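You operate a simulated robot arm through the tools that you are given. There is no shell and no other tool.

You are at the controls of a simulated two-armed robot. One attempt, no reset.

TASK
Get mill three milling at the speed on its job card.
Fine: open the air valve and switch the pump on before Start; no fault or trip; leave the other controls as they are.

Only the result counts: the job must be done as asked and must still hold three seconds after the hand-in. Knocking over, shifting, dropping, spilling or breaking anything else fails it.

THE ROBOT
Two 7-joint arms with fingered hands on one trunk that stands fixed in place. Base frame: the origin is at the foot of the trunk, x ahead of it, y to its left, z up. Lengths are in m, angles in rad, forces in N, time in s.
The left shoulder is at [0.042, 0.163, 1.061], the right one opposite. Each reaches about 1.215 m from its shoulder. Payload 4 kg a hand.
Tool frame (each hand has its own): the origin (TCP) lies between the finger pads and is the grasp point; the fingertips stand 0.036 m ahead of it; z points along the fingers, y is the line along which they close. The gripper opens to 0.124 m; its body begins 0.042 m behind the TCP. The gripper is a hand of 4 fingers: y runs from the thumb to the fingers, the wrist lies at [-0.015, -0.099, -0.189] in the tool frame, and closing takes about 1.5 s.
Orientation is that of the tool frame in the base frame, as a unit quaternion [w, x, y, z]. With the fingers straight down and the wrist toward the robot, the tool's x, y and z point along [0, 1, 0], [1, 0, 0] and [0, 0, -1] of the base frame.

THE INTERFACE
- The arms move only by the tool jog_arm. It takes "left_deltas", "right_deltas" or both (then of equal length, played together; a hand with none holds still); each is a list of rows, each a list of 6 numbers: the shift along the tool's x, y, z in m, then the turn, a rotation vector about the tool's x, y, z in degrees. In form: [[x, y, z, rx, ry, rz], ...]. A call has 1 to 20 rows; each row is the pose to reach, as a shift and turn from the pose commanded when the call began, along the tool's axes at that moment. "left_fingers" and "right_fingers" are, for a hand that has rows, the finger opening in m, from 0 to 0.124, set as the call begins (left out, the last holds). A row lasts 0.2 s, in which the tool goes at most 0.05 m and 0.15 rad; a call with a longer step from one row to the next is refused whole, and so is a gripper value outside its range. Where a pose cannot be reached the arm comes as near as it can. A force on the tool above 40 N (or 10 N above the force at the start of the call, whichever is more), or a blocked arm, ends the call early, and 0.2 s more pass. Each finger travels about 0.045 m/s and halts on what it meets, pressing with about 30 N; the grip force reading is that of the motor and also rises with nothing between the fingers. The clock runs only during rows and for 0.2 s after the last one: add rows that repeat a pose to give the fingers time. The reply holds the time, the measured pose of the TCP, the force on the tool along the base axes, the opening and the grip force, in the units named above and with some noise, with the torque about the TCP (base axes, N m) and any sound that the robot's microphone picked up.
- Cameras (640 x 400 px; columns grow to the right, rows downward): "scene" is now at [0.1533, 0.0074, 1.333]; the picture's right is [0.08, -1.00, -0.01], its down [-0.14, 0.00, -0.99] and it looks along [0.99, 0.08, -0.14] (base axes); focal length 267 px, centre (320, 200). "left" rides on the left gripper at [-0.075, -0.086, -0.123] in its tool frame; the picture's right is [-0.70, -0.34, 0.63], its down [0.64, -0.68, 0.35] and it looks along [0.32, 0.65, 0.69] (tool axes); focal length 275 px, centre (320, 200). "right" rides on the right gripper at [0.075, -0.086, -0.123] in its tool frame; the picture's right is [-0.70, 0.34, -0.63], its down [-0.64, -0.68, 0.35] and it looks along [-0.32, 0.65, 0.69] (tool axes); focal length 275 px, centre (320, 200). There is no depth. A picture from a camera that has moved, and an enlarged one, comes with that camera's place and axes in the base frame and with its lens.
- snapshot(camera): a new picture of that camera. No time passes.
- slide_trunk(by): moves the trunk up (or, below 0, down) by that many m; the arms and the scene camera ride with it, the base frame stays. It gives what a move gives, with no picture.
- curl_fingers(index, middle, ring, thumb_bend, thumb_turn, hand): sets how far each is bent, from 0 (flat) to 1 (curled in); at 0.3 the hand is open as for a grip, at 0.7 the pads meet at the TCP. One left out holds its place. A second passes; each finger stops where it meets its share of the squeeze, and holds until it gets a number again. A gripper value or a shape takes the hand back. It gives what a move gives, with no picture; readings hold the bend of each and the force on the fingers (four entries, about 0 where the hand has none), thumb and palm. thumb_turn goes from beside the hand (0) to across from the fingers (1), as for a grip.
- set_grasp(shape, hand): the hand has 4 fingers and takes this shape, open, in about a second: jaw (thumb against the fingers, like two jaws); tri (thumb and two fingers); tip (a fingertip pinch); poke (one finger out to press); point (the index stretched); flat (the hand flat); cup (the hand cupped); fist (a fist). The gripper value then closes the fingers along that shape, each until it touches; the sizes above hold for jaw. It gives what a move gives, with no picture.
- pan_tilt(pan, tilt): turns the head with the scene camera to pan (to the left, within 1.501 rad either way) and tilt (down, from -0.506 to 1.204), counted from straight ahead of the robot (the tilt from the chest, where the trunk bows). It gives what a move gives.
- inspect(camera, box): a new picture of the part [left, top, right, bottom] of that camera's present view, enlarged. No time passes.
- finish_job(): hands the job in; it is judged then, once.

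Places have to be worked out from the pictures, the camera data and where the tool is seen. Open the grippers and draw the arms clear of the work before you hand the job in, unless the task says otherwise.

The tools are called after "Request:" by a JSON object that holds its "op" and its "data". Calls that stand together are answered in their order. jog_arm: Moves the arms, as the interface text tells. Its arguments: {"type":"object","properties":{"left_deltas":{"type":"array","items":{"type":"array","items":{"type":"number"}}},"left_fingers":{"type":"number"},"right_deltas":{"type":"array","items":{"type":"array","items":{"type":"number"}}},"right_fingers":{"type":"number"}},"required":[]} The other tools are called the same way: slide_trunk (by) moves the trunk up or down; set_grasp (shape, hand) gives the hand a shape; curl_fingers (index, middle, ring, thumb_bend, thumb_turn, hand) moves the fingers one by one; pan_tilt (pan, tilt) turns the head that bears the scene camera; snapshot (camera) takes a picture; inspect (camera, box) takes an enlarged picture of a part of a camera's view; finish_job () hands the job in.

At the start:

```text
clock: 0.0
left_ee_pos: [0.7332, 0.4219, 1.3661]
left_orientation: [0.0, 0.707, 0.707, 0.0]
left_contact_force: [0.1, -0.6, 0.7]
left_torque: [0.03, -0.01, 0.03]
left_width: 0.1239
left_finger_force: 0.1
left_shape: jaw
left_bend: [0.3, 0.3, 0.3, 0.3, 0.98]
left_finger forces: [0.0, 0.0, 0.0, 0.0, 0.0, 0.0]
right_ee_pos: [0.6106, -0.1683, 1.4031]
right_orientation: [0.0, 0.707, 0.707, 0.001]
right_contact_force: [-0.4, -1.3, -0.3]
right_torque: [0.0, -0.04, 0.03]
right_width: 0.1237
right_finger_force: 0.2
right_shape: jaw
right_bend: [0.3, 0.3, 0.3, 0.3, 0.98]
right_finger forces: [0.0, 0.0, 0.1, 0.1, 0.0, 0.0]
trunk travel left (down, up): [-0.225, 0.253]
head pan, tilt (commanded): [0.079, -0.01]
```

scene: 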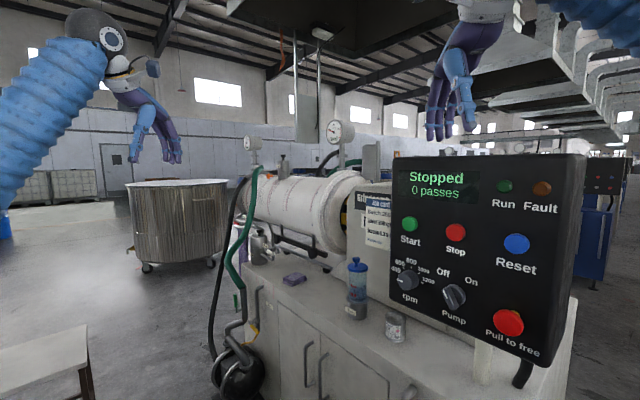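
right: 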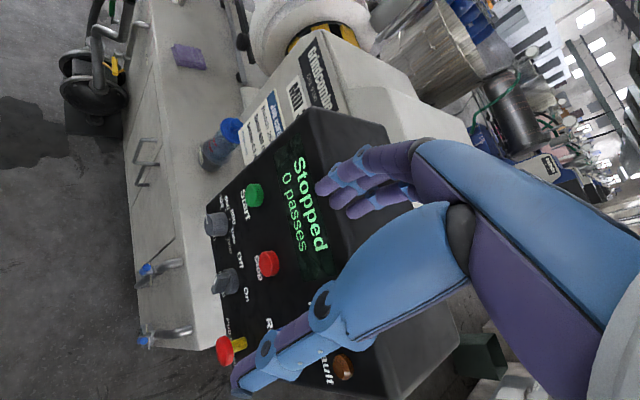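
left: 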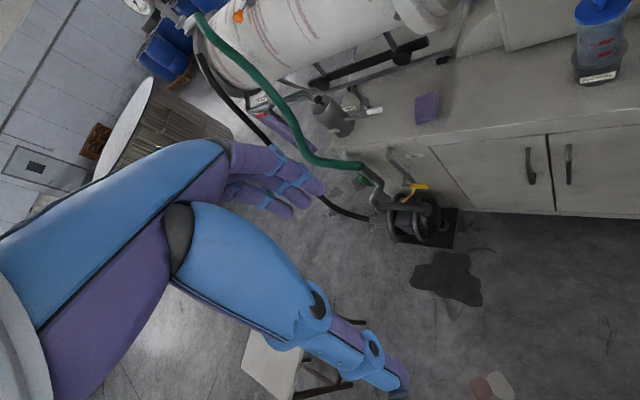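

I'll start by looking closely at the job card, the control panel and the area around the valve. No motion yet.

Request:
{"op": "inspect", "data": {"camera": "scene", "box": [340, 180, 410, 260]}}

Request:
{"op": "inspect", "data": {"camera": "scene", "box": [380, 150, 590, 370]}}

Request:
{"op": "inspect", "data": {"camera": "right", "box": [220, 20, 360, 160]}}

Request:
{"op": "inspect", "data": {"camera": "scene", "box": [200, 220, 320, 400]}}

Request:
{"op": "inspect", "data": {"camera": "left", "box": [340, 140, 480, 260]}}

```text
5.00 times, centred on (375, 220) of scene
camera zoom: at [0.1533, 0.0074, 1.333], right [0.08, -1.0, -0.01], down [-0.14, 0.0, -0.99], along [0.99, 0.08, -0.14], focal length 1335 px, centre (45, 100)
```

zoom: 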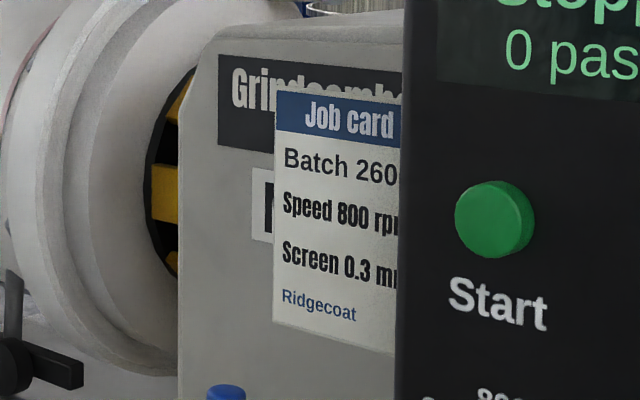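

```text
1.82 times, centred on (485, 260) of scene
camera zoom: at [0.1533, 0.0074, 1.333], right [0.08, -1.0, -0.01], down [-0.14, 0.0, -0.99], along [0.99, 0.08, -0.14], focal length 485 px, centre (20, 91)
```

zoom: 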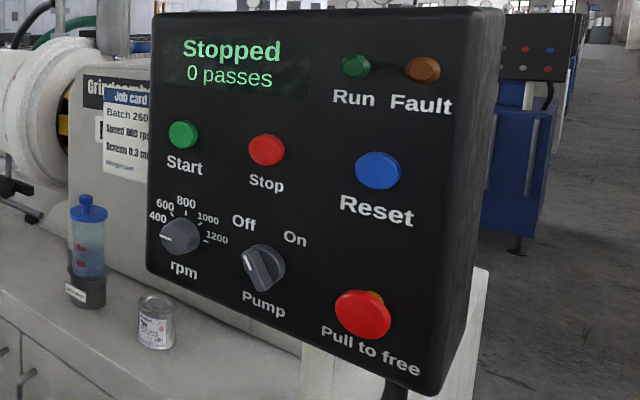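

```text
2.86 times, centred on (290, 90) of right
camera zoom: at [0.5238, -0.0929, 1.5246], right [0.34, -0.7, 0.63], down [-0.68, -0.64, -0.35], along [0.65, -0.32, -0.69], focal length 786 px, centre (406, 514)
```

zoom: 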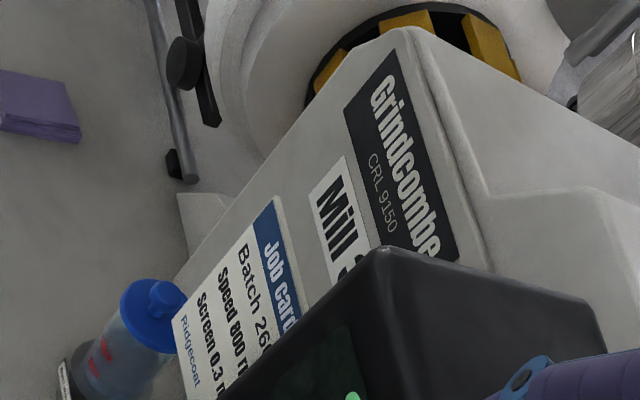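

```text
2.22 times, centred on (260, 310) of scene
camera zoom: at [0.1533, 0.0074, 1.333], right [0.08, -1.0, -0.01], down [-0.14, 0.0, -0.99], along [0.99, 0.08, -0.14], focal length 593 px, centre (453, -44)
```

zoom: 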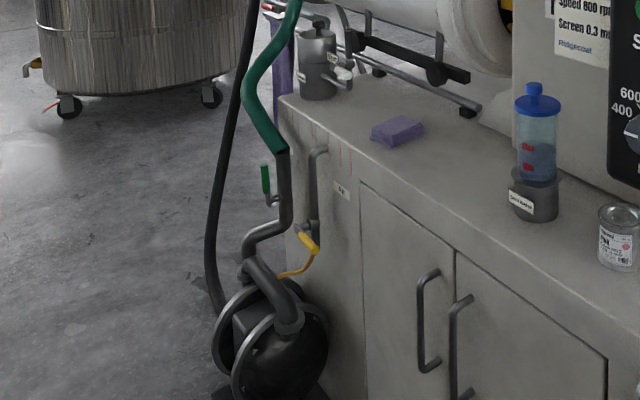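

```text
3.33 times, centred on (410, 200) of left
camera zoom: at [0.6477, 0.3471, 1.4895], right [-0.34, -0.7, -0.63], down [-0.68, 0.64, -0.35], along [0.65, 0.32, -0.69], focal length 918 px, centre (20, 200)
```

zoom: 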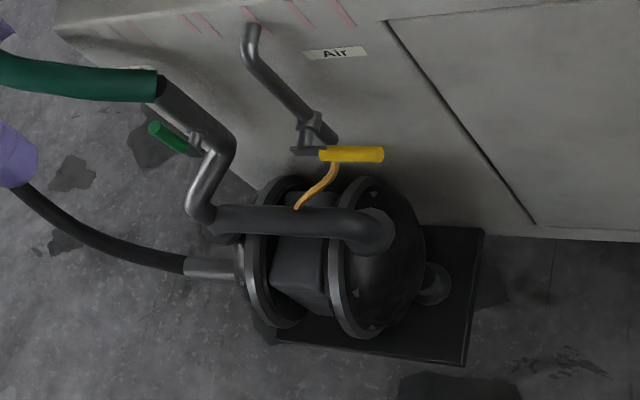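

The job card reads 800 rpm. The yellow-handled valve by the "Air" label looks closed, at about (1.20, 0.39, 0.62). Next I'll zoom in on the knobs, lamps, gauges and the mill label.

Request:
{"op": "inspect", "data": {"camera": "scene", "box": [385, 250, 495, 330]}}

Request:
{"op": "inspect", "data": {"camera": "right", "box": [190, 130, 360, 380]}}

Request:
{"op": "inspect", "data": {"camera": "scene", "box": [480, 290, 550, 350]}}

Request:
{"op": "inspect", "data": {"camera": "scene", "box": [230, 290, 290, 360]}}

Request:
{"op": "inspect", "data": {"camera": "scene", "box": [230, 100, 370, 200]}}

```text
5.00 times, centred on (440, 290) of scene
camera zoom: at [0.1533, 0.0074, 1.333], right [0.08, -1.0, -0.01], down [-0.14, 0.0, -0.99], along [0.99, 0.08, -0.14], focal length 1335 px, centre (-280, -250)
```

zoom: 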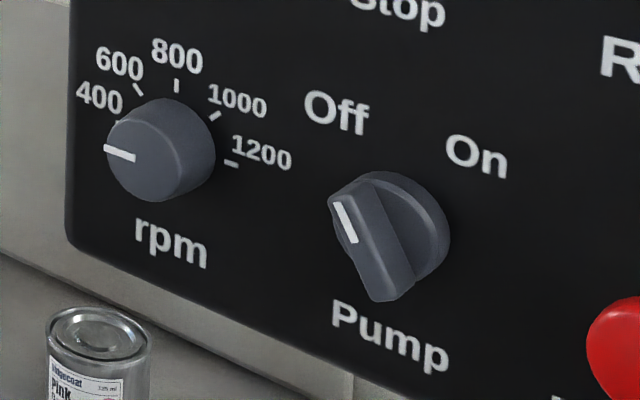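

```text
1.60 times, centred on (275, 255) of right
camera zoom: at [0.5238, -0.0929, 1.5246], right [0.34, -0.7, 0.63], down [-0.68, -0.64, -0.35], along [0.65, -0.32, -0.69], focal length 440 px, centre (392, 112)
```

zoom: 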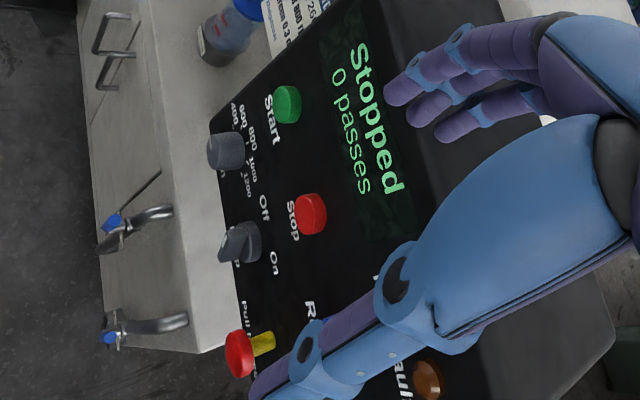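

```text
6.67 times, centred on (515, 320) of scene
camera zoom: at [0.1533, 0.0074, 1.333], right [0.08, -1.0, -0.01], down [-0.14, 0.0, -0.99], along [0.99, 0.08, -0.14], focal length 1779 px, centre (-980, -600)
```

zoom: 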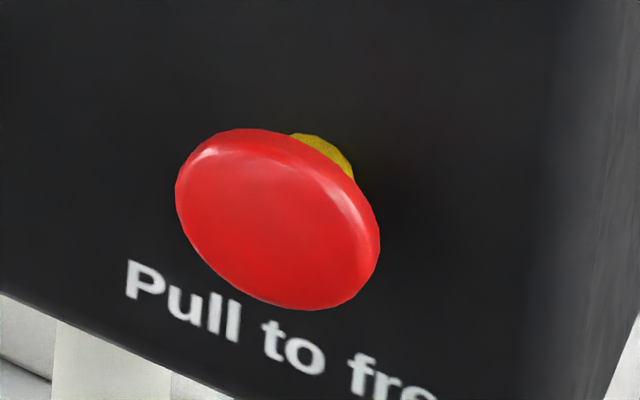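

```text
5.71 times, centred on (260, 325) of scene
camera zoom: at [0.1533, 0.0074, 1.333], right [0.08, -1.0, -0.01], down [-0.14, 0.0, -0.99], along [0.99, 0.08, -0.14], focal length 1525 px, centre (663, -514)
```

zoom: 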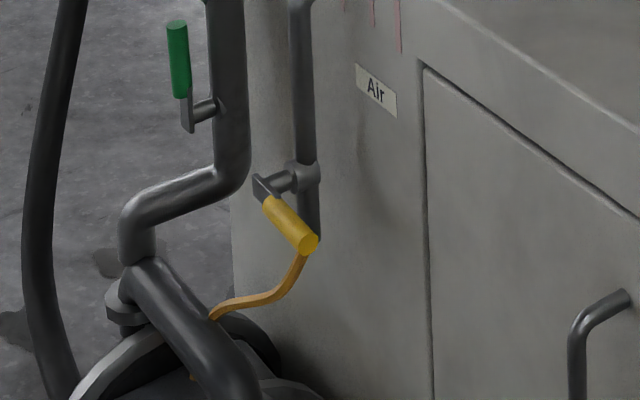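

```text
4.00 times, centred on (300, 150) of scene
camera zoom: at [0.1533, 0.0074, 1.333], right [0.08, -1.0, -0.01], down [-0.14, 0.0, -0.99], along [0.99, 0.08, -0.14], focal length 1068 px, centre (400, 400)
```

zoom: 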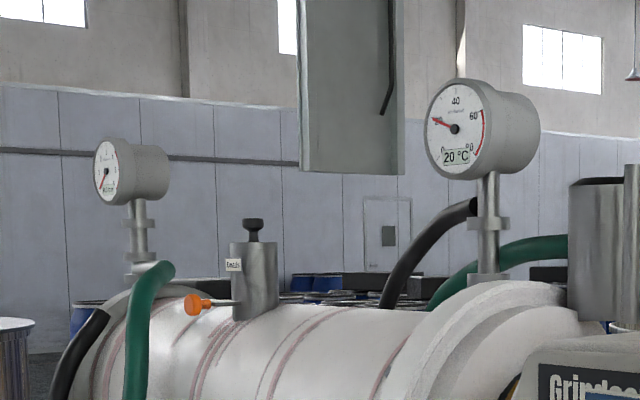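

Start is at about (0.752, -0.147, 1.196), the rpm knob at (0.743, -0.144, 1.064) and the pump knob at (0.671, -0.212, 1.066). The panel faces (-0.69, 0.72, 0), so the left arm suits both the panel and the valve. First I'll move the right hand back and left to read the mill label, clear of the panel.

Request:
{"op": "jog_arm", "data": {"right_deltas": [[0.03, -0.03, -0.02, 0, 0, 0], [0.06, -0.06, -0.04, 0, 0, 0], [0.09, -0.09, -0.05, 0, 0, 0], [0.12, -0.12, -0.05, 0, 0, 0], [0.15, -0.14, -0.05, 0, 0, 0]]}}

Request:
{"op": "snapshot", "data": {"camera": "right"}}

```text
clock: 1.2
left_ee_pos: [0.7331, 0.4229, 1.3649]
left_orientation: [0.001, 0.707, 0.707, 0.0]
left_contact_force: [-0.1, -0.6, 0.3]
left_torque: [-0.02, 0.02, 0.02]
left_width: 0.1237
left_finger_force: 0.1
left_shape: jaw
left_bend: [0.3, 0.3, 0.3, 0.3, 0.98]
left_finger forces: [0.0, 0.1, 0.0, 0.0, 0.0, 0.1]
right_ee_pos: [0.469, -0.0161, 1.4523]
right_orientation: [0.0, 0.707, 0.707, 0.0]
right_contact_force: [0.4, 0.1, -0.7]
right_torque: [-0.04, 0.0, -0.01]
right_width: 0.1239
right_finger_force: 0.0
right_shape: jaw
right_bend: [0.3, 0.3, 0.3, 0.3, 0.98]
right_finger forces: [0.0, 0.1, 0.1, 0.0, 0.1, 0.1]
trunk travel left (down, up): [-0.225, 0.253]
head pan, tilt (commanded): [0.079, -0.01]
```

```text
taken
camera right: at [0.3828, 0.0592, 1.574], right [0.34, -0.7, 0.63], down [-0.68, -0.64, -0.35], along [0.65, -0.32, -0.69], focal length 275 px, centre (320, 200)
```

right: 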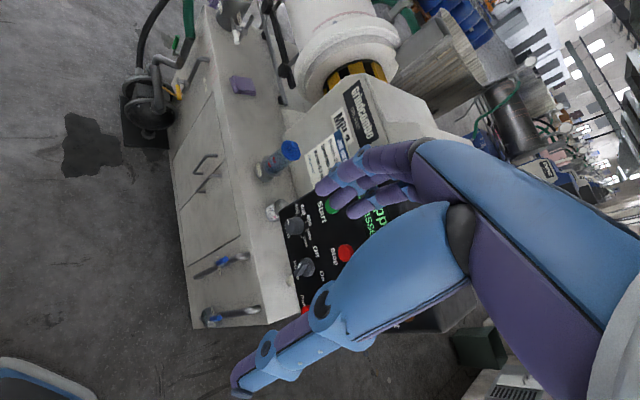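

Request:
{"op": "inspect", "data": {"camera": "right", "box": [290, 70, 410, 200]}}

Request:
{"op": "inspect", "data": {"camera": "right", "box": [120, 20, 230, 150]}}

Request:
{"op": "inspect", "data": {"camera": "right", "box": [180, 230, 300, 340]}}

```text
3.08 times, centred on (350, 135) of right
camera zoom: at [0.3828, 0.0592, 1.574], right [0.34, -0.7, 0.63], down [-0.68, -0.64, -0.35], along [0.65, -0.32, -0.69], focal length 847 px, centre (228, 400)
```

zoom: 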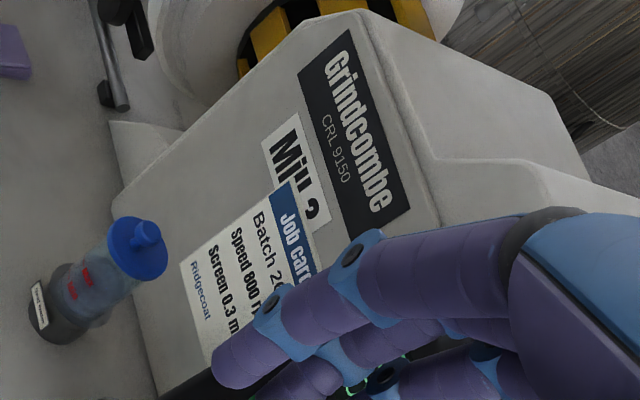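

```text
3.08 times, centred on (175, 85) of right
camera zoom: at [0.3828, 0.0592, 1.574], right [0.34, -0.7, 0.63], down [-0.68, -0.64, -0.35], along [0.65, -0.32, -0.69], focal length 847 px, centre (766, 554)
```

zoom: 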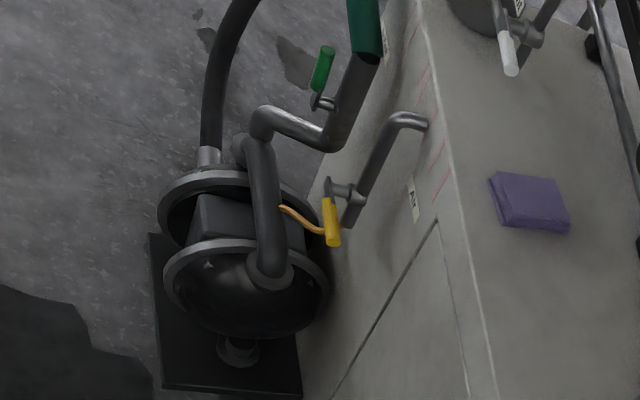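

```text
3.64 times, centred on (240, 285) of right
camera zoom: at [0.3828, 0.0592, 1.574], right [0.34, -0.7, 0.63], down [-0.68, -0.64, -0.35], along [0.65, -0.32, -0.69], focal length 1001 px, centre (611, -109)
```

zoom: 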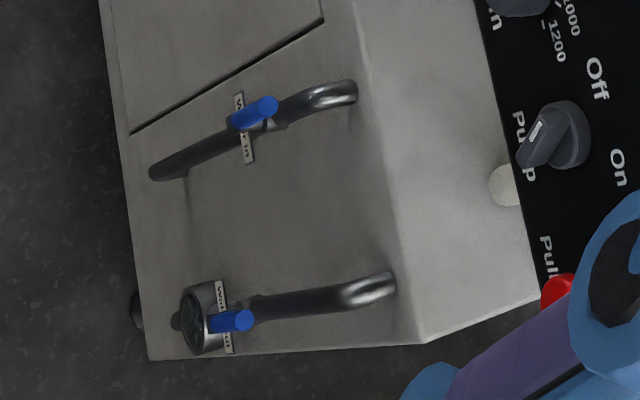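

This mill is Mill 3, and the card says 800 rpm. The yellow handle runs horizontally from its pivot at about (1.23, 0.41, 0.63) to its tip at (1.16, 0.356, 0.63), across the vertical pipe, so the valve is closed. The right hand can stay here as a viewing camera; I'll lower the trunk to bring the valve within the left arm's reach.

Request:
{"op": "slide_trunk", "data": {"by": -0.2}}

Request:
{"op": "snapshot", "data": {"camera": "scene"}}

Request:
{"op": "snapshot", "data": {"camera": "left"}}

Request:
{"op": "snapshot", "data": {"camera": "right"}}

```text
clock: 3.4
left_ee_pos: [0.7316, 0.4208, 1.1687]
left_orientation: [0.001, 0.707, 0.707, 0.001]
left_contact_force: [-0.3, -0.9, -0.3]
left_torque: [0.0, -0.04, -0.01]
left_width: 0.1238
left_finger_force: 0.0
left_shape: jaw
left_bend: [0.3, 0.3, 0.3, 0.3, 0.98]
left_finger forces: [0.0, 0.0, 0.0, 0.0, 0.0, 0.0]
right_ee_pos: [0.4689, -0.018, 1.2536]
right_orientation: [0.0, 0.707, 0.708, 0.001]
right_contact_force: [-0.5, -0.4, -0.3]
right_torque: [-0.01, -0.01, 0.03]
right_width: 0.1235
right_finger_force: 0.0
right_shape: jaw
right_bend: [0.3, 0.3, 0.3, 0.3, 0.98]
right_finger forces: [0.0, 0.1, 0.1, 0.0, 0.0, 0.1]
trunk travel left (down, up): [-0.025, 0.453]
head pan, tilt (commanded): [0.079, -0.01]
```

```text
taken
camera scene: at [0.2957, 0.0074, 1.0476], right [0.07, -1.0, -0.04], down [-0.46, 0.0, -0.89], along [0.89, 0.08, -0.45], focal length 267 px, centre (320, 200)
```

scene: 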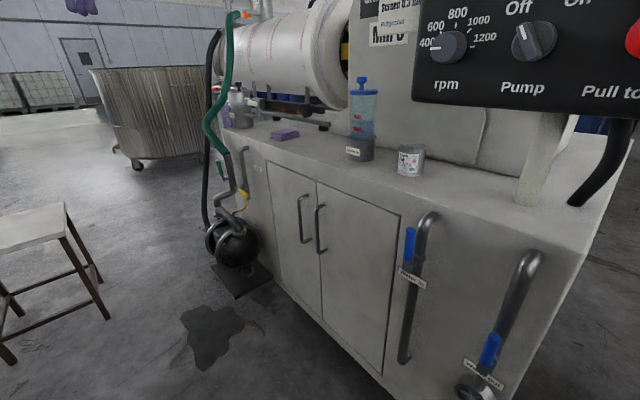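

```text
taken
camera left: at [0.646, 0.347, 1.2912], right [-0.34, -0.7, -0.63], down [-0.68, 0.64, -0.35], along [0.65, 0.32, -0.69], focal length 275 px, centre (320, 200)
```

left: 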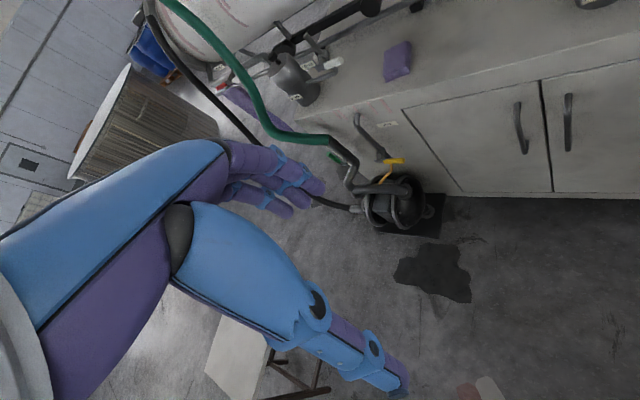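

```text
taken
camera right: at [0.3821, 0.0571, 1.376], right [0.34, -0.7, 0.63], down [-0.68, -0.64, -0.35], along [0.65, -0.32, -0.69], focal length 275 px, centre (320, 200)
```

right: 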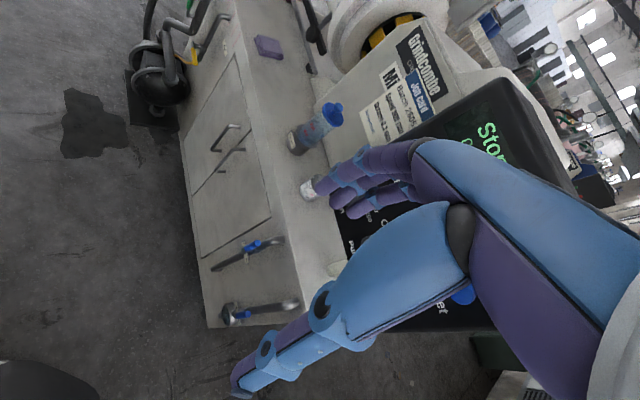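

Lowering the trunk also bowed it forward, so the valve should now be easier to reach. I'll zoom in on the valve from the new viewpoints to check its geometry.

Request:
{"op": "inspect", "data": {"camera": "scene", "box": [195, 140, 285, 240]}}

Request:
{"op": "inspect", "data": {"camera": "left", "box": [330, 100, 430, 220]}}

Request:
{"op": "inspect", "data": {"camera": "right", "box": [120, 0, 230, 110]}}

Request:
{"op": "set_grasp", "data": {"hand": "left", "shape": "poke"}}

Request:
{"op": "snapshot", "data": {"camera": "left"}}

```text
4.00 times, centred on (240, 190) of scene
camera zoom: at [0.2957, 0.0074, 1.0476], right [0.07, -1.0, -0.04], down [-0.46, 0.0, -0.89], along [0.89, 0.08, -0.45], focal length 1068 px, centre (640, 240)
```

zoom: 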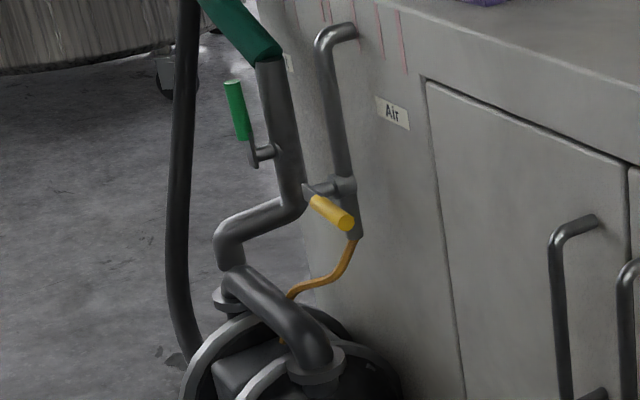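

```text
3.33 times, centred on (380, 160) of left
camera zoom: at [0.646, 0.347, 1.2912], right [-0.34, -0.7, -0.63], down [-0.68, 0.64, -0.35], along [0.65, 0.32, -0.69], focal length 918 px, centre (120, 333)
```

zoom: 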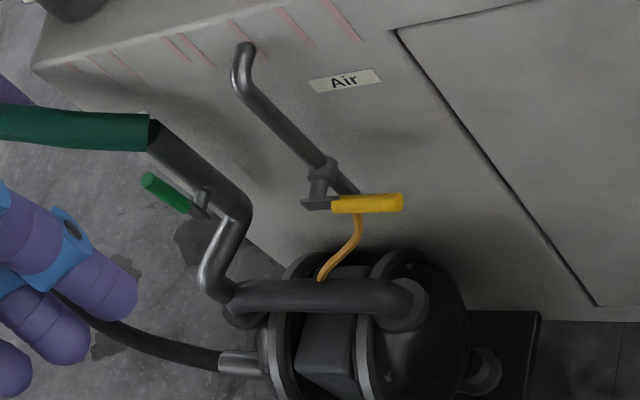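

```text
3.64 times, centred on (175, 55) of right
camera zoom: at [0.3821, 0.0571, 1.376], right [0.34, -0.7, 0.63], down [-0.68, -0.64, -0.35], along [0.65, -0.32, -0.69], focal length 1001 px, centre (847, 727)
```

zoom: 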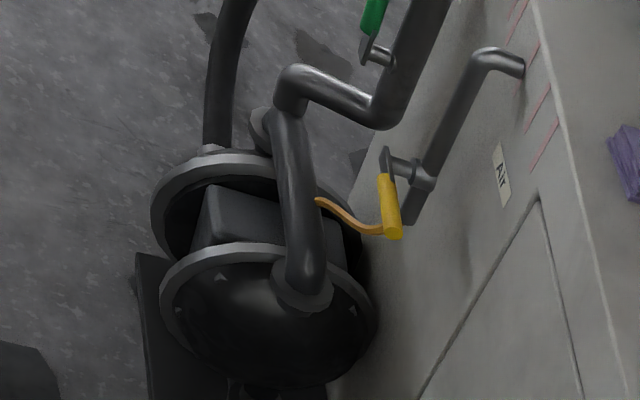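

```text
clock: 4.3
left_ee_pos: [0.7339, 0.4219, 1.1654]
left_orientation: [0.0, 0.707, 0.707, 0.0]
left_contact_force: [-0.3, 0.5, 0.1]
left_torque: [0.01, -0.02, -0.01]
left_width: 0.0001
left_finger_force: 0.1
left_shape: poke
left_bend: [0.7, 0.7, 0.99, 0.0, 1.0]
left_finger forces: [0.0, 0.0, 0.0, 0.0, 0.0, 0.1]
right_ee_pos: [0.4695, -0.0182, 1.2532]
right_orientation: [0.0, 0.707, 0.707, 0.001]
right_contact_force: [0.1, 0.0, 0.0]
right_torque: [-0.02, 0.01, -0.05]
right_width: 0.1238
right_finger_force: 0.0
right_shape: jaw
right_bend: [0.3, 0.3, 0.3, 0.3, 0.98]
right_finger forces: [0.1, 0.0, 0.0, 0.0, 0.0, 0.0]
trunk travel left (down, up): [-0.025, 0.453]
head pan, tilt (commanded): [0.079, -0.01]
```

```text
taken
camera left: at [0.6477, 0.3471, 1.2895], right [-0.34, -0.7, -0.63], down [-0.68, 0.64, -0.35], along [0.65, 0.32, -0.69], focal length 275 px, centre (320, 200)
```

left: 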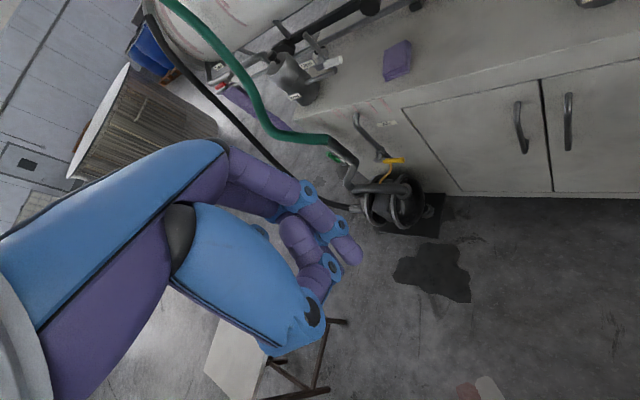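

The air valve reads clearly as closed from all views. The poke shape puts the fingertip near TCP + 0.036 m along z; I'll zoom in on the hand to confirm which finger sticks out.

Request:
{"op": "inspect", "data": {"camera": "left", "box": [200, 120, 400, 370]}}

```text
1.60 times, centred on (300, 245) of left
camera zoom: at [0.6477, 0.3471, 1.2895], right [-0.34, -0.7, -0.63], down [-0.68, 0.64, -0.35], along [0.65, 0.32, -0.69], focal length 440 px, centre (352, 128)
```

zoom: 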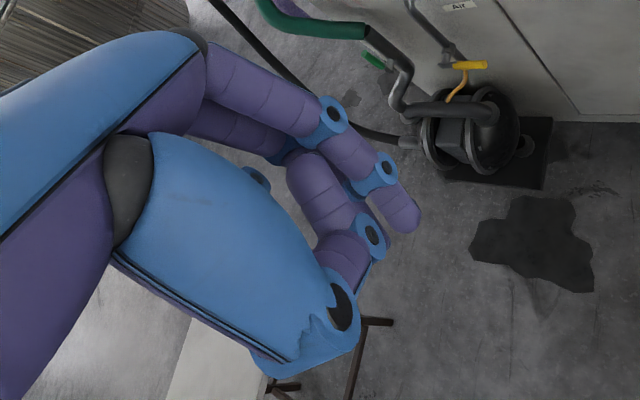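

Every other open valve on the machine has its lever pointing up along the pipe, so the yellow one probably opens upward. Before contact I'll turn the head to see the left hand's poke shape properly.

Request:
{"op": "pan_tilt", "data": {"pan": 0.75, "tilt": -0.45}}

Request:
{"op": "snapshot", "data": {"camera": "scene"}}

```text
clock: 5.3
left_ee_pos: [0.7336, 0.422, 1.1659]
left_orientation: [0.0, 0.707, 0.707, 0.0]
left_contact_force: [-0.2, 0.4, 0.9]
left_torque: [0.04, 0.01, -0.01]
left_width: 0.0
left_finger_force: 0.0
left_shape: poke
left_bend: [0.7, 0.7, 0.99, 0.0, 1.0]
left_finger forces: [0.0, 0.0, 0.0, 0.0, 0.0, 0.0]
right_ee_pos: [0.4708, -0.0173, 1.2531]
right_orientation: [0.0, 0.708, 0.706, 0.0]
right_contact_force: [-0.7, 0.0, 0.8]
right_torque: [0.0, 0.01, 0.0]
right_width: 0.1237
right_finger_force: 0.2
right_shape: jaw
right_bend: [0.3, 0.3, 0.3, 0.3, 0.98]
right_finger forces: [0.0, 0.0, 0.0, 0.0, 0.1, 0.0]
trunk travel left (down, up): [-0.025, 0.453]
head pan, tilt (commanded): [0.75, -0.45]
```

```text
taken
camera scene: at [0.2795, 0.0484, 1.0962], right [0.6, -0.73, -0.32], down [-0.14, 0.3, -0.95], along [0.79, 0.61, 0.08], focal length 267 px, centre (320, 200)
```

scene: 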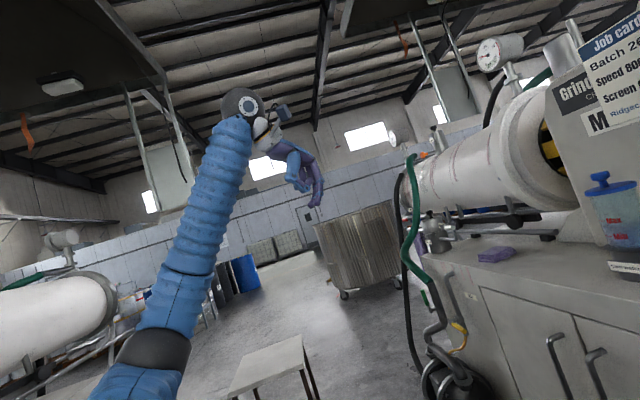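

Request:
{"op": "inspect", "data": {"camera": "scene", "box": [240, 90, 340, 220]}}

Request:
{"op": "inspect", "data": {"camera": "scene", "box": [400, 270, 520, 400]}}

```text
3.08 times, centred on (290, 155) of scene
camera zoom: at [0.2795, 0.0484, 1.0962], right [0.6, -0.73, -0.32], down [-0.14, 0.3, -0.95], along [0.79, 0.61, 0.08], focal length 821 px, centre (412, 338)
```

zoom: 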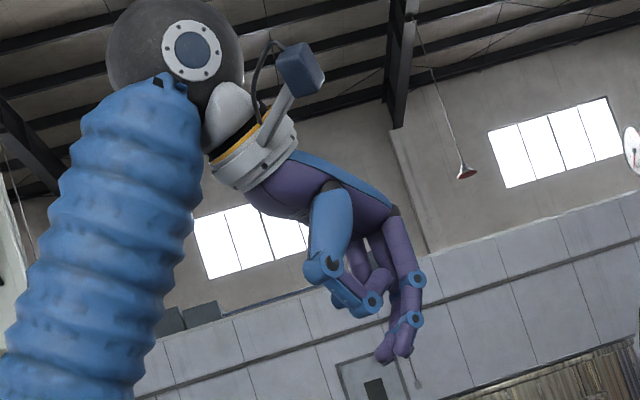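

```text
3.08 times, centred on (460, 335) of scene
camera zoom: at [0.2795, 0.0484, 1.0962], right [0.6, -0.73, -0.32], down [-0.14, 0.3, -0.95], along [0.79, 0.61, 0.08], focal length 821 px, centre (-111, -215)
```

zoom: 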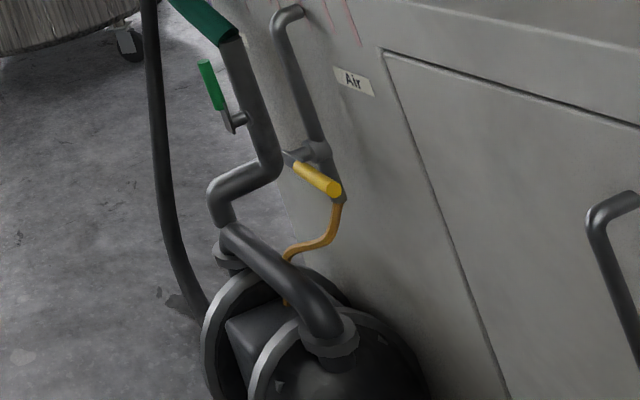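

The poke shape has index and middle fingers out together with tips near TCP + 0.036 z. I'll turn the left hand so its fingers point forward and about 20° down, and bring it to a standoff at about (1.00, 0.33, 0.62), well short of the cabinet.

Request:
{"op": "jog_arm", "data": {"left_deltas": [[-0.0066, 0.0191, 0.039, -5, 0, 0], [-0.0131, 0.0381, 0.078, -10, 0, 0], [-0.0197, 0.0572, 0.117, -15, 0, 0], [-0.0263, 0.0763, 0.156, -20, 0, 0], [-0.0329, 0.0954, 0.195, -25, 0, 0], [-0.0394, 0.1144, 0.234, -30, 0, 0], [-0.046, 0.1335, 0.273, -35, 0, 0], [-0.0526, 0.1526, 0.312, -40, 0, 0], [-0.0591, 0.1716, 0.351, -45, 0, 0], [-0.0657, 0.1907, 0.39, -50, 0, 0], [-0.0723, 0.2098, 0.429, -55, 0, 0], [-0.0789, 0.2289, 0.468, -60, 0, 0], [-0.0854, 0.2479, 0.507, -65, 0, 0], [-0.092, 0.267, 0.546, -70, 0, 0]]}}

Request:
{"op": "pan_tilt", "data": {"pan": 0.35, "tilt": -0.1}}

Request:
{"op": "snapshot", "data": {"camera": "scene"}}

Request:
{"op": "snapshot", "data": {"camera": "left"}}

Request:
{"op": "snapshot", "data": {"camera": "right"}}

```text
clock: 8.3
left_ee_pos: [1.0007, 0.3289, 0.6172]
left_orientation: [0.405, 0.579, 0.58, 0.406]
left_contact_force: [0.3, -0.8, 0.0]
left_torque: [-0.02, -0.03, -0.02]
left_width: 0.0
left_finger_force: 0.0
left_shape: poke
left_bend: [0.7, 0.7, 0.99, 0.0, 1.0]
left_finger forces: [0.0, 0.0, 0.0, 0.0, 0.0, 0.0]
right_ee_pos: [0.4706, -0.0169, 1.2508]
right_orientation: [-0.001, 0.707, 0.707, -0.001]
right_contact_force: [-0.1, -0.2, -0.6]
right_torque: [0.01, 0.05, -0.02]
right_width: 0.1236
right_finger_force: 0.0
right_shape: jaw
right_bend: [0.3, 0.3, 0.3, 0.3, 0.98]
right_finger forces: [0.0, 0.0, 0.0, 0.0, 0.0, 0.0]
trunk travel left (down, up): [-0.025, 0.453]
head pan, tilt (commanded): [0.75, -0.45]
```

```text
clock: 9.2
left_ee_pos: [1.0003, 0.3287, 0.6181]
left_orientation: [0.405, 0.579, 0.58, 0.405]
left_contact_force: [0.7, 0.2, 0.1]
left_torque: [0.02, -0.01, 0.01]
left_width: 0.0001
left_finger_force: 0.0
left_shape: poke
left_bend: [0.7, 0.7, 0.99, 0.0, 1.0]
left_finger forces: [0.0, 0.1, 0.0, 0.0, 0.0, 0.0]
right_ee_pos: [0.4695, -0.0172, 1.2519]
right_orientation: [0.0, 0.707, 0.708, 0.0]
right_contact_force: [0.3, -0.7, -0.9]
right_torque: [0.02, 0.01, 0.0]
right_width: 0.1235
right_finger_force: 0.2
right_shape: jaw
right_bend: [0.3, 0.3, 0.3, 0.3, 0.98]
right_finger forces: [0.0, 0.0, 0.0, 0.0, 0.0, 0.1]
trunk travel left (down, up): [-0.025, 0.453]
head pan, tilt (commanded): [0.351, -0.099]
```

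```text
taken
camera scene: at [0.2934, 0.0304, 1.0575], right [0.3, -0.94, -0.16], down [-0.38, 0.03, -0.92], along [0.87, 0.34, -0.35], focal length 267 px, centre (320, 200)
```

scene: 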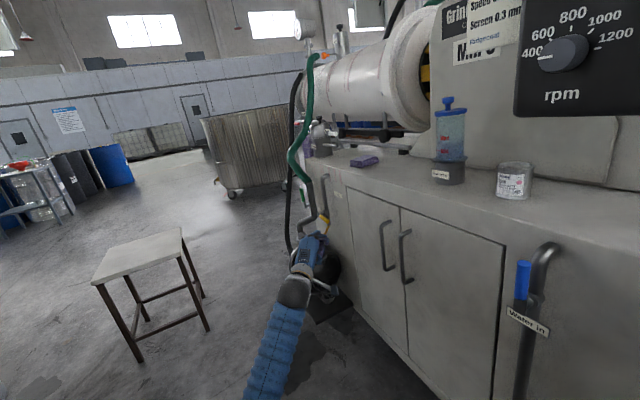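

```text
taken
camera left: at [0.8555, 0.2538, 0.5808], right [0.48, -0.7, -0.53], down [0.09, 0.64, -0.76], along [0.87, 0.32, 0.37], focal length 275 px, centre (320, 200)
```

left: 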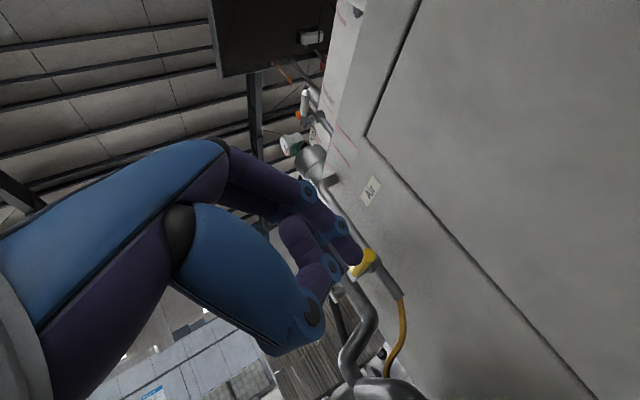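

```text
taken
camera right: at [0.384, 0.0571, 1.3747], right [0.34, -0.7, 0.63], down [-0.68, -0.64, -0.35], along [0.65, -0.32, -0.69], focal length 275 px, centre (320, 200)
```

right: 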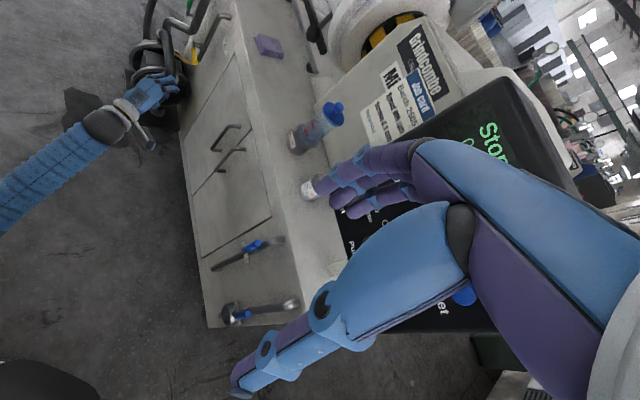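

The hand arrived at the standoff with no contact. I'll zoom on the valve and fingers from both cameras to get relative positions.

Request:
{"op": "inspect", "data": {"camera": "scene", "box": [270, 160, 370, 300]}}

Request:
{"op": "inspect", "data": {"camera": "left", "box": [290, 170, 430, 320]}}

Request:
{"op": "inspect", "data": {"camera": "right", "box": [90, 0, 240, 160]}}

```text
2.86 times, centred on (320, 230) of scene
camera zoom: at [0.2934, 0.0304, 1.0575], right [0.3, -0.94, -0.16], down [-0.38, 0.03, -0.92], along [0.87, 0.34, -0.35], focal length 763 px, centre (320, 114)
```

zoom: 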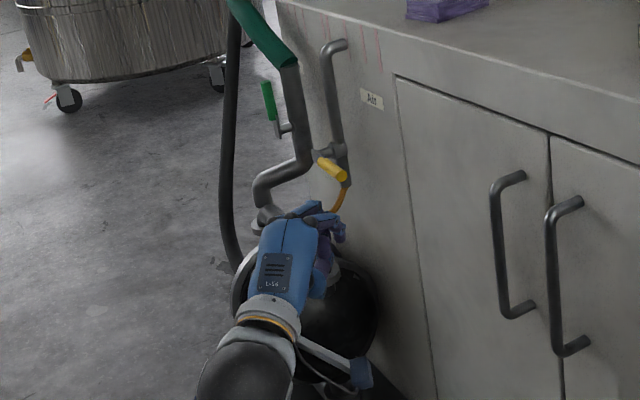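

```text
2.67 times, centred on (360, 245) of left
camera zoom: at [0.8555, 0.2538, 0.5808], right [0.48, -0.7, -0.53], down [0.09, 0.64, -0.76], along [0.87, 0.32, 0.37], focal length 734 px, centre (213, 80)
```

zoom: 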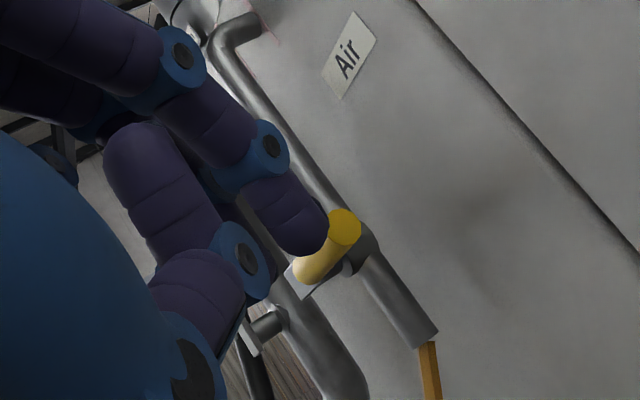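

```text
2.50 times, centred on (165, 80) of right
camera zoom: at [0.384, 0.0571, 1.3747], right [0.34, -0.7, 0.63], down [-0.68, -0.64, -0.35], along [0.65, -0.32, -0.69], focal length 688 px, centre (708, 500)
```

zoom: 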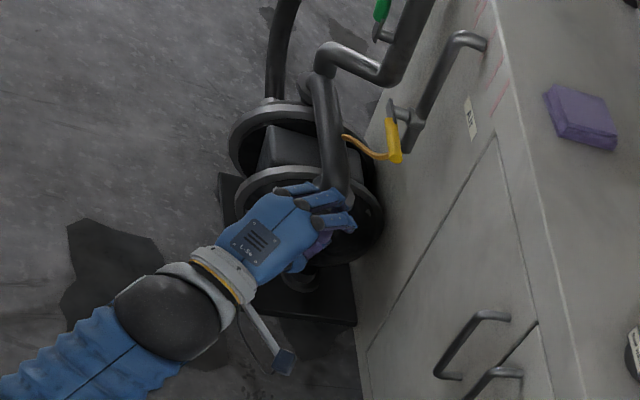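

From the close view the handle tip is at about (1.159, 0.354, 0.62), with the pivot behind it and to the left. I'll lower the fingers a little, then slide them forward beneath the handle near its tip.

Request:
{"op": "jog_arm", "data": {"left_deltas": [[0, -0.0357, 0.013, 0, 0, 0], [0.008, -0.022, 0.05, 0, 0, 0], [0.0165, -0.0085, 0.088, 0, 0, 0], [0.025, 0.005, 0.1255, 0, 0, 0], [0.033, 0.019, 0.1634, 0, 0, 0]]}}

Request:
{"op": "inspect", "data": {"camera": "scene", "box": [270, 160, 370, 300]}}

Request:
{"op": "snapshot", "data": {"camera": "left"}}

Request:
{"op": "inspect", "data": {"camera": "right", "box": [130, 0, 240, 110]}}

```text
clock: 10.4
left_ee_pos: [1.1589, 0.3669, 0.5817]
left_orientation: [0.406, 0.578, 0.58, 0.406]
left_contact_force: [-22.0, 12.8, -1.2]
left_torque: [-0.51, -0.9, 0.22]
left_width: 0.0004
left_finger_force: 0.1
left_shape: poke
left_bend: [0.7, 0.7, 0.99, 0.0, 1.0]
left_finger forces: [0.0, 24.0, 0.1, 0.0, 0.1, 0.0]
right_ee_pos: [0.4679, -0.0165, 1.2528]
right_orientation: [-0.001, 0.707, 0.707, 0.0]
right_contact_force: [-0.9, 0.2, -0.3]
right_torque: [-0.02, 0.02, 0.0]
right_width: 0.1238
right_finger_force: 0.0
right_shape: jaw
right_bend: [0.3, 0.3, 0.3, 0.3, 0.98]
right_finger forces: [0.0, 0.0, 0.1, 0.1, 0.0, 0.1]
trunk travel left (down, up): [-0.025, 0.453]
head pan, tilt (commanded): [0.351, -0.099]
```

```text
2.86 times, centred on (320, 230) of scene
camera zoom: at [0.2923, 0.0319, 1.0575], right [0.31, -0.94, -0.16], down [-0.38, 0.03, -0.92], along [0.87, 0.34, -0.35], focal length 763 px, centre (320, 114)
```

zoom: 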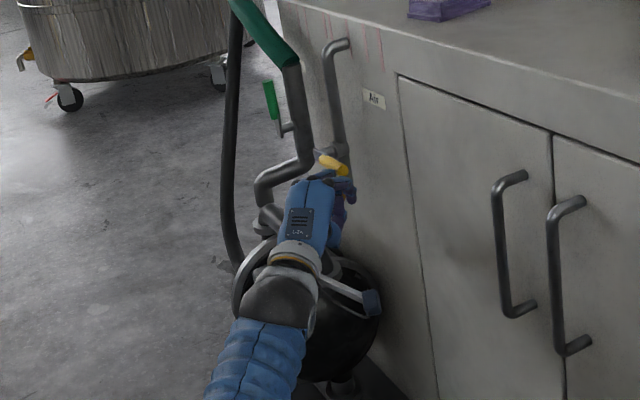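

```text
taken
camera left: at [1.0141, 0.2917, 0.5442], right [0.48, -0.7, -0.53], down [0.09, 0.64, -0.76], along [0.87, 0.32, 0.37], focal length 275 px, centre (320, 200)
```

left: 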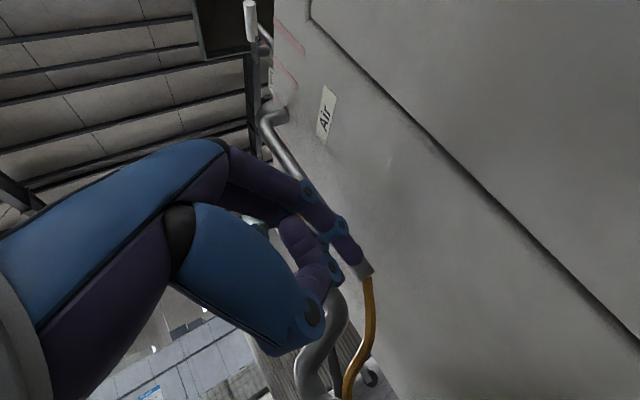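

```text
3.64 times, centred on (185, 55) of right
camera zoom: at [0.3828, 0.0589, 1.3747], right [0.34, -0.7, 0.63], down [-0.68, -0.65, -0.35], along [0.65, -0.32, -0.69], focal length 1001 px, centre (811, 727)
```

zoom: 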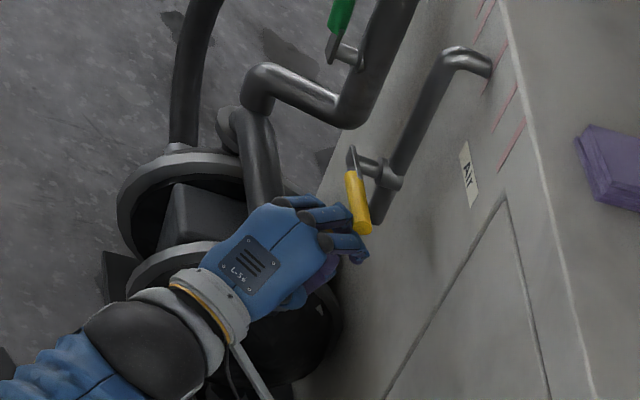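

The middle finger is pressing about 24 N horizontally on the front of the handle. I'll back off about 2 cm, then raise slowly so the back of the fingers lifts the handle.

Request:
{"op": "jog_arm", "data": {"left_deltas": [[0, -0.0068, -0.0188, 0, 0, 0], [0, 0.0026, -0.0222, 0, 0, 0], [0, 0.012, -0.0256, 0, 0, 0], [0, 0.0214, -0.029, 0, 0, 0], [0, 0.0308, -0.0325, 0, 0, 0]]}}

Request:
{"op": "inspect", "data": {"camera": "scene", "box": [280, 170, 360, 260]}}

Request:
{"op": "inspect", "data": {"camera": "right", "box": [130, 0, 240, 110]}}

```text
clock: 11.6
left_ee_pos: [1.1395, 0.365, 0.6211]
left_orientation: [0.405, 0.579, 0.579, 0.405]
left_contact_force: [-3.4, 4.5, -2.4]
left_torque: [-0.07, 0.03, 0.12]
left_width: 0.0
left_finger_force: 0.1
left_shape: poke
left_bend: [0.7, 0.7, 0.99, 0.0, 1.0]
left_finger forces: [0.0, 4.8, 0.0, 0.1, 0.1, 0.0]
right_ee_pos: [0.4686, -0.0176, 1.2521]
right_orientation: [0.001, 0.707, 0.707, 0.0]
right_contact_force: [0.6, 0.8, 0.2]
right_torque: [0.02, 0.0, 0.01]
right_width: 0.1236
right_finger_force: 0.1
right_shape: jaw
right_bend: [0.3, 0.3, 0.3, 0.3, 0.98]
right_finger forces: [0.0, 0.0, 0.1, 0.0, 0.1, 0.0]
trunk travel left (down, up): [-0.025, 0.453]
head pan, tilt (commanded): [0.351, -0.099]
```

```text
4.44 times, centred on (320, 215) of scene
camera zoom: at [0.2935, 0.0307, 1.0574], right [0.3, -0.94, -0.16], down [-0.38, 0.03, -0.92], along [0.87, 0.34, -0.35], focal length 1186 px, centre (320, 133)
```

zoom: 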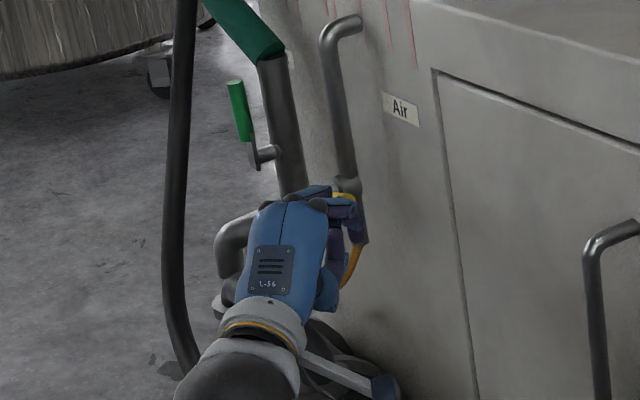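

```text
3.64 times, centred on (185, 55) of right
camera zoom: at [0.384, 0.0575, 1.3748], right [0.34, -0.7, 0.63], down [-0.68, -0.64, -0.35], along [0.65, -0.32, -0.69], focal length 1001 px, centre (811, 727)
```

zoom: 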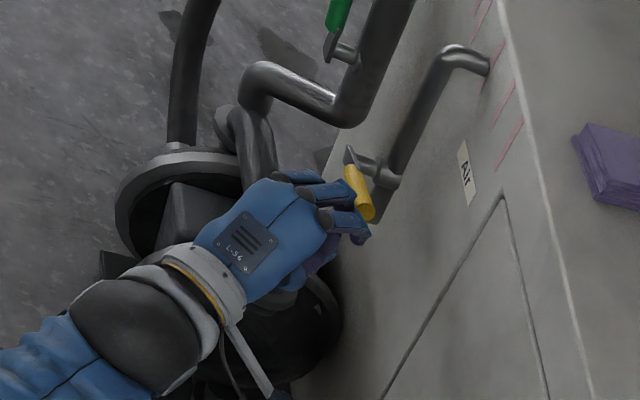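

The force is low now and the handle tip looks slightly raised. I'll check with the left hand camera before going on.

Request:
{"op": "snapshot", "data": {"camera": "left"}}

Request:
{"op": "inspect", "data": {"camera": "left", "box": [270, 160, 430, 340]}}

```text
taken
camera left: at [0.9952, 0.2891, 0.5842], right [0.48, -0.7, -0.53], down [0.09, 0.64, -0.76], along [0.87, 0.32, 0.37], focal length 275 px, centre (320, 200)
```

left: 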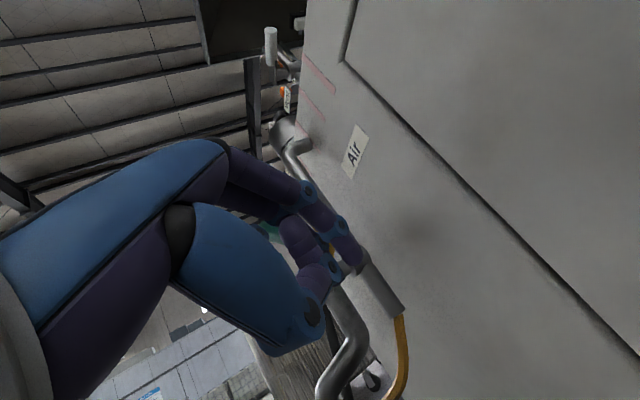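

```text
2.22 times, centred on (350, 250) of left
camera zoom: at [0.9952, 0.2891, 0.5842], right [0.48, -0.7, -0.53], down [0.09, 0.64, -0.76], along [0.87, 0.32, 0.37], focal length 612 px, centre (253, 89)
```

zoom: 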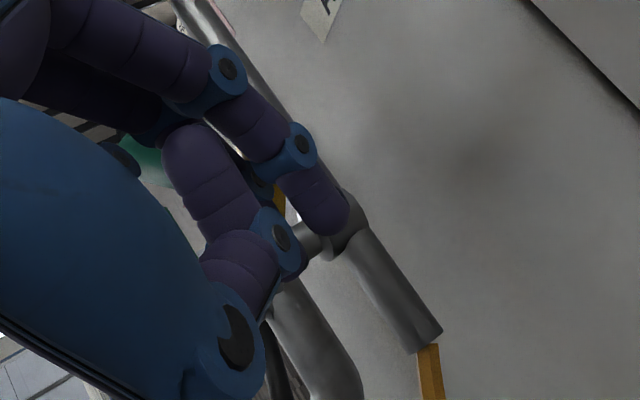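

The handle lies against the backs of the fingers. I'll raise another 3 cm with a slight forward bias and watch the force and the handle angle.

Request:
{"op": "jog_arm", "data": {"left_deltas": [[0, 0.0094, -0.0034, 0, 0, 0], [0.002, 0.0195, -0.004, 0, 0, 0], [0.004, 0.0296, -0.0047, 0, 0, 0]]}}

Request:
{"op": "inspect", "data": {"camera": "scene", "box": [280, 170, 360, 260]}}

Request:
{"op": "inspect", "data": {"camera": "right", "box": [130, 0, 240, 110]}}

Request:
{"op": "inspect", "data": {"camera": "left", "box": [270, 160, 430, 340]}}

```text
clock: 12.4
left_ee_pos: [1.1447, 0.3676, 0.6522]
left_orientation: [0.405, 0.578, 0.58, 0.406]
left_contact_force: [-5.2, 3.7, -2.2]
left_torque: [-0.1, -0.02, 0.15]
left_width: 0.0001
left_finger_force: 0.1
left_shape: poke
left_bend: [0.7, 0.7, 0.99, 0.0, 1.0]
left_finger forces: [0.1, 6.7, 0.0, 0.1, 0.0, 0.0]
right_ee_pos: [0.4697, -0.0172, 1.2529]
right_orientation: [0.0, 0.707, 0.707, 0.0]
right_contact_force: [0.6, 0.6, 0.4]
right_torque: [0.0, -0.03, 0.01]
right_width: 0.1235
right_finger_force: 0.1
right_shape: jaw
right_bend: [0.3, 0.3, 0.3, 0.3, 0.98]
right_finger forces: [0.1, 0.0, 0.1, 0.0, 0.0, 0.0]
trunk travel left (down, up): [-0.025, 0.453]
head pan, tilt (commanded): [0.351, -0.099]
```

```text
4.44 times, centred on (320, 215) of scene
camera zoom: at [0.2933, 0.0306, 1.0575], right [0.3, -0.94, -0.16], down [-0.38, 0.03, -0.92], along [0.87, 0.34, -0.35], focal length 1186 px, centre (320, 133)
```

zoom: 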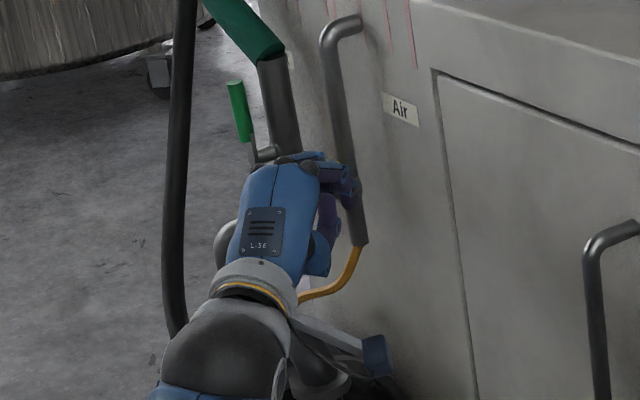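

```text
3.64 times, centred on (185, 55) of right
camera zoom: at [0.3837, 0.0575, 1.3749], right [0.34, -0.7, 0.63], down [-0.68, -0.64, -0.35], along [0.65, -0.32, -0.69], focal length 1001 px, centre (811, 727)
```

zoom: 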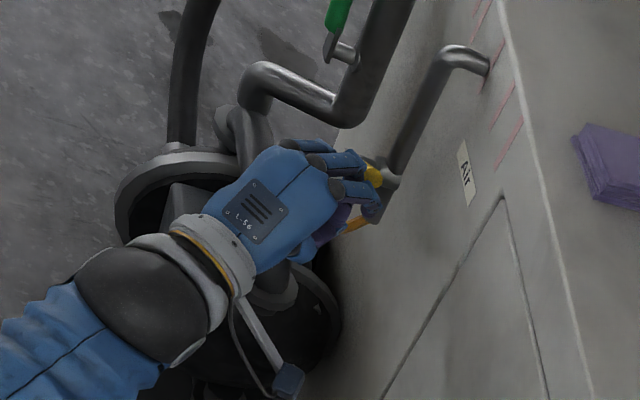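

```text
2.22 times, centred on (350, 250) of left
camera zoom: at [1.0003, 0.2926, 0.6144], right [0.48, -0.7, -0.53], down [0.09, 0.64, -0.76], along [0.87, 0.32, 0.37], focal length 612 px, centre (253, 89)
```

zoom: 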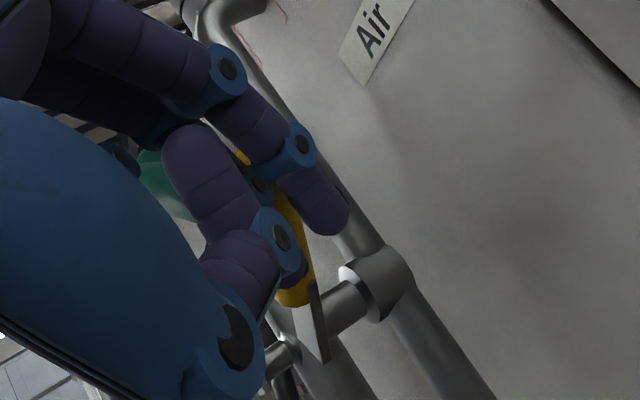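

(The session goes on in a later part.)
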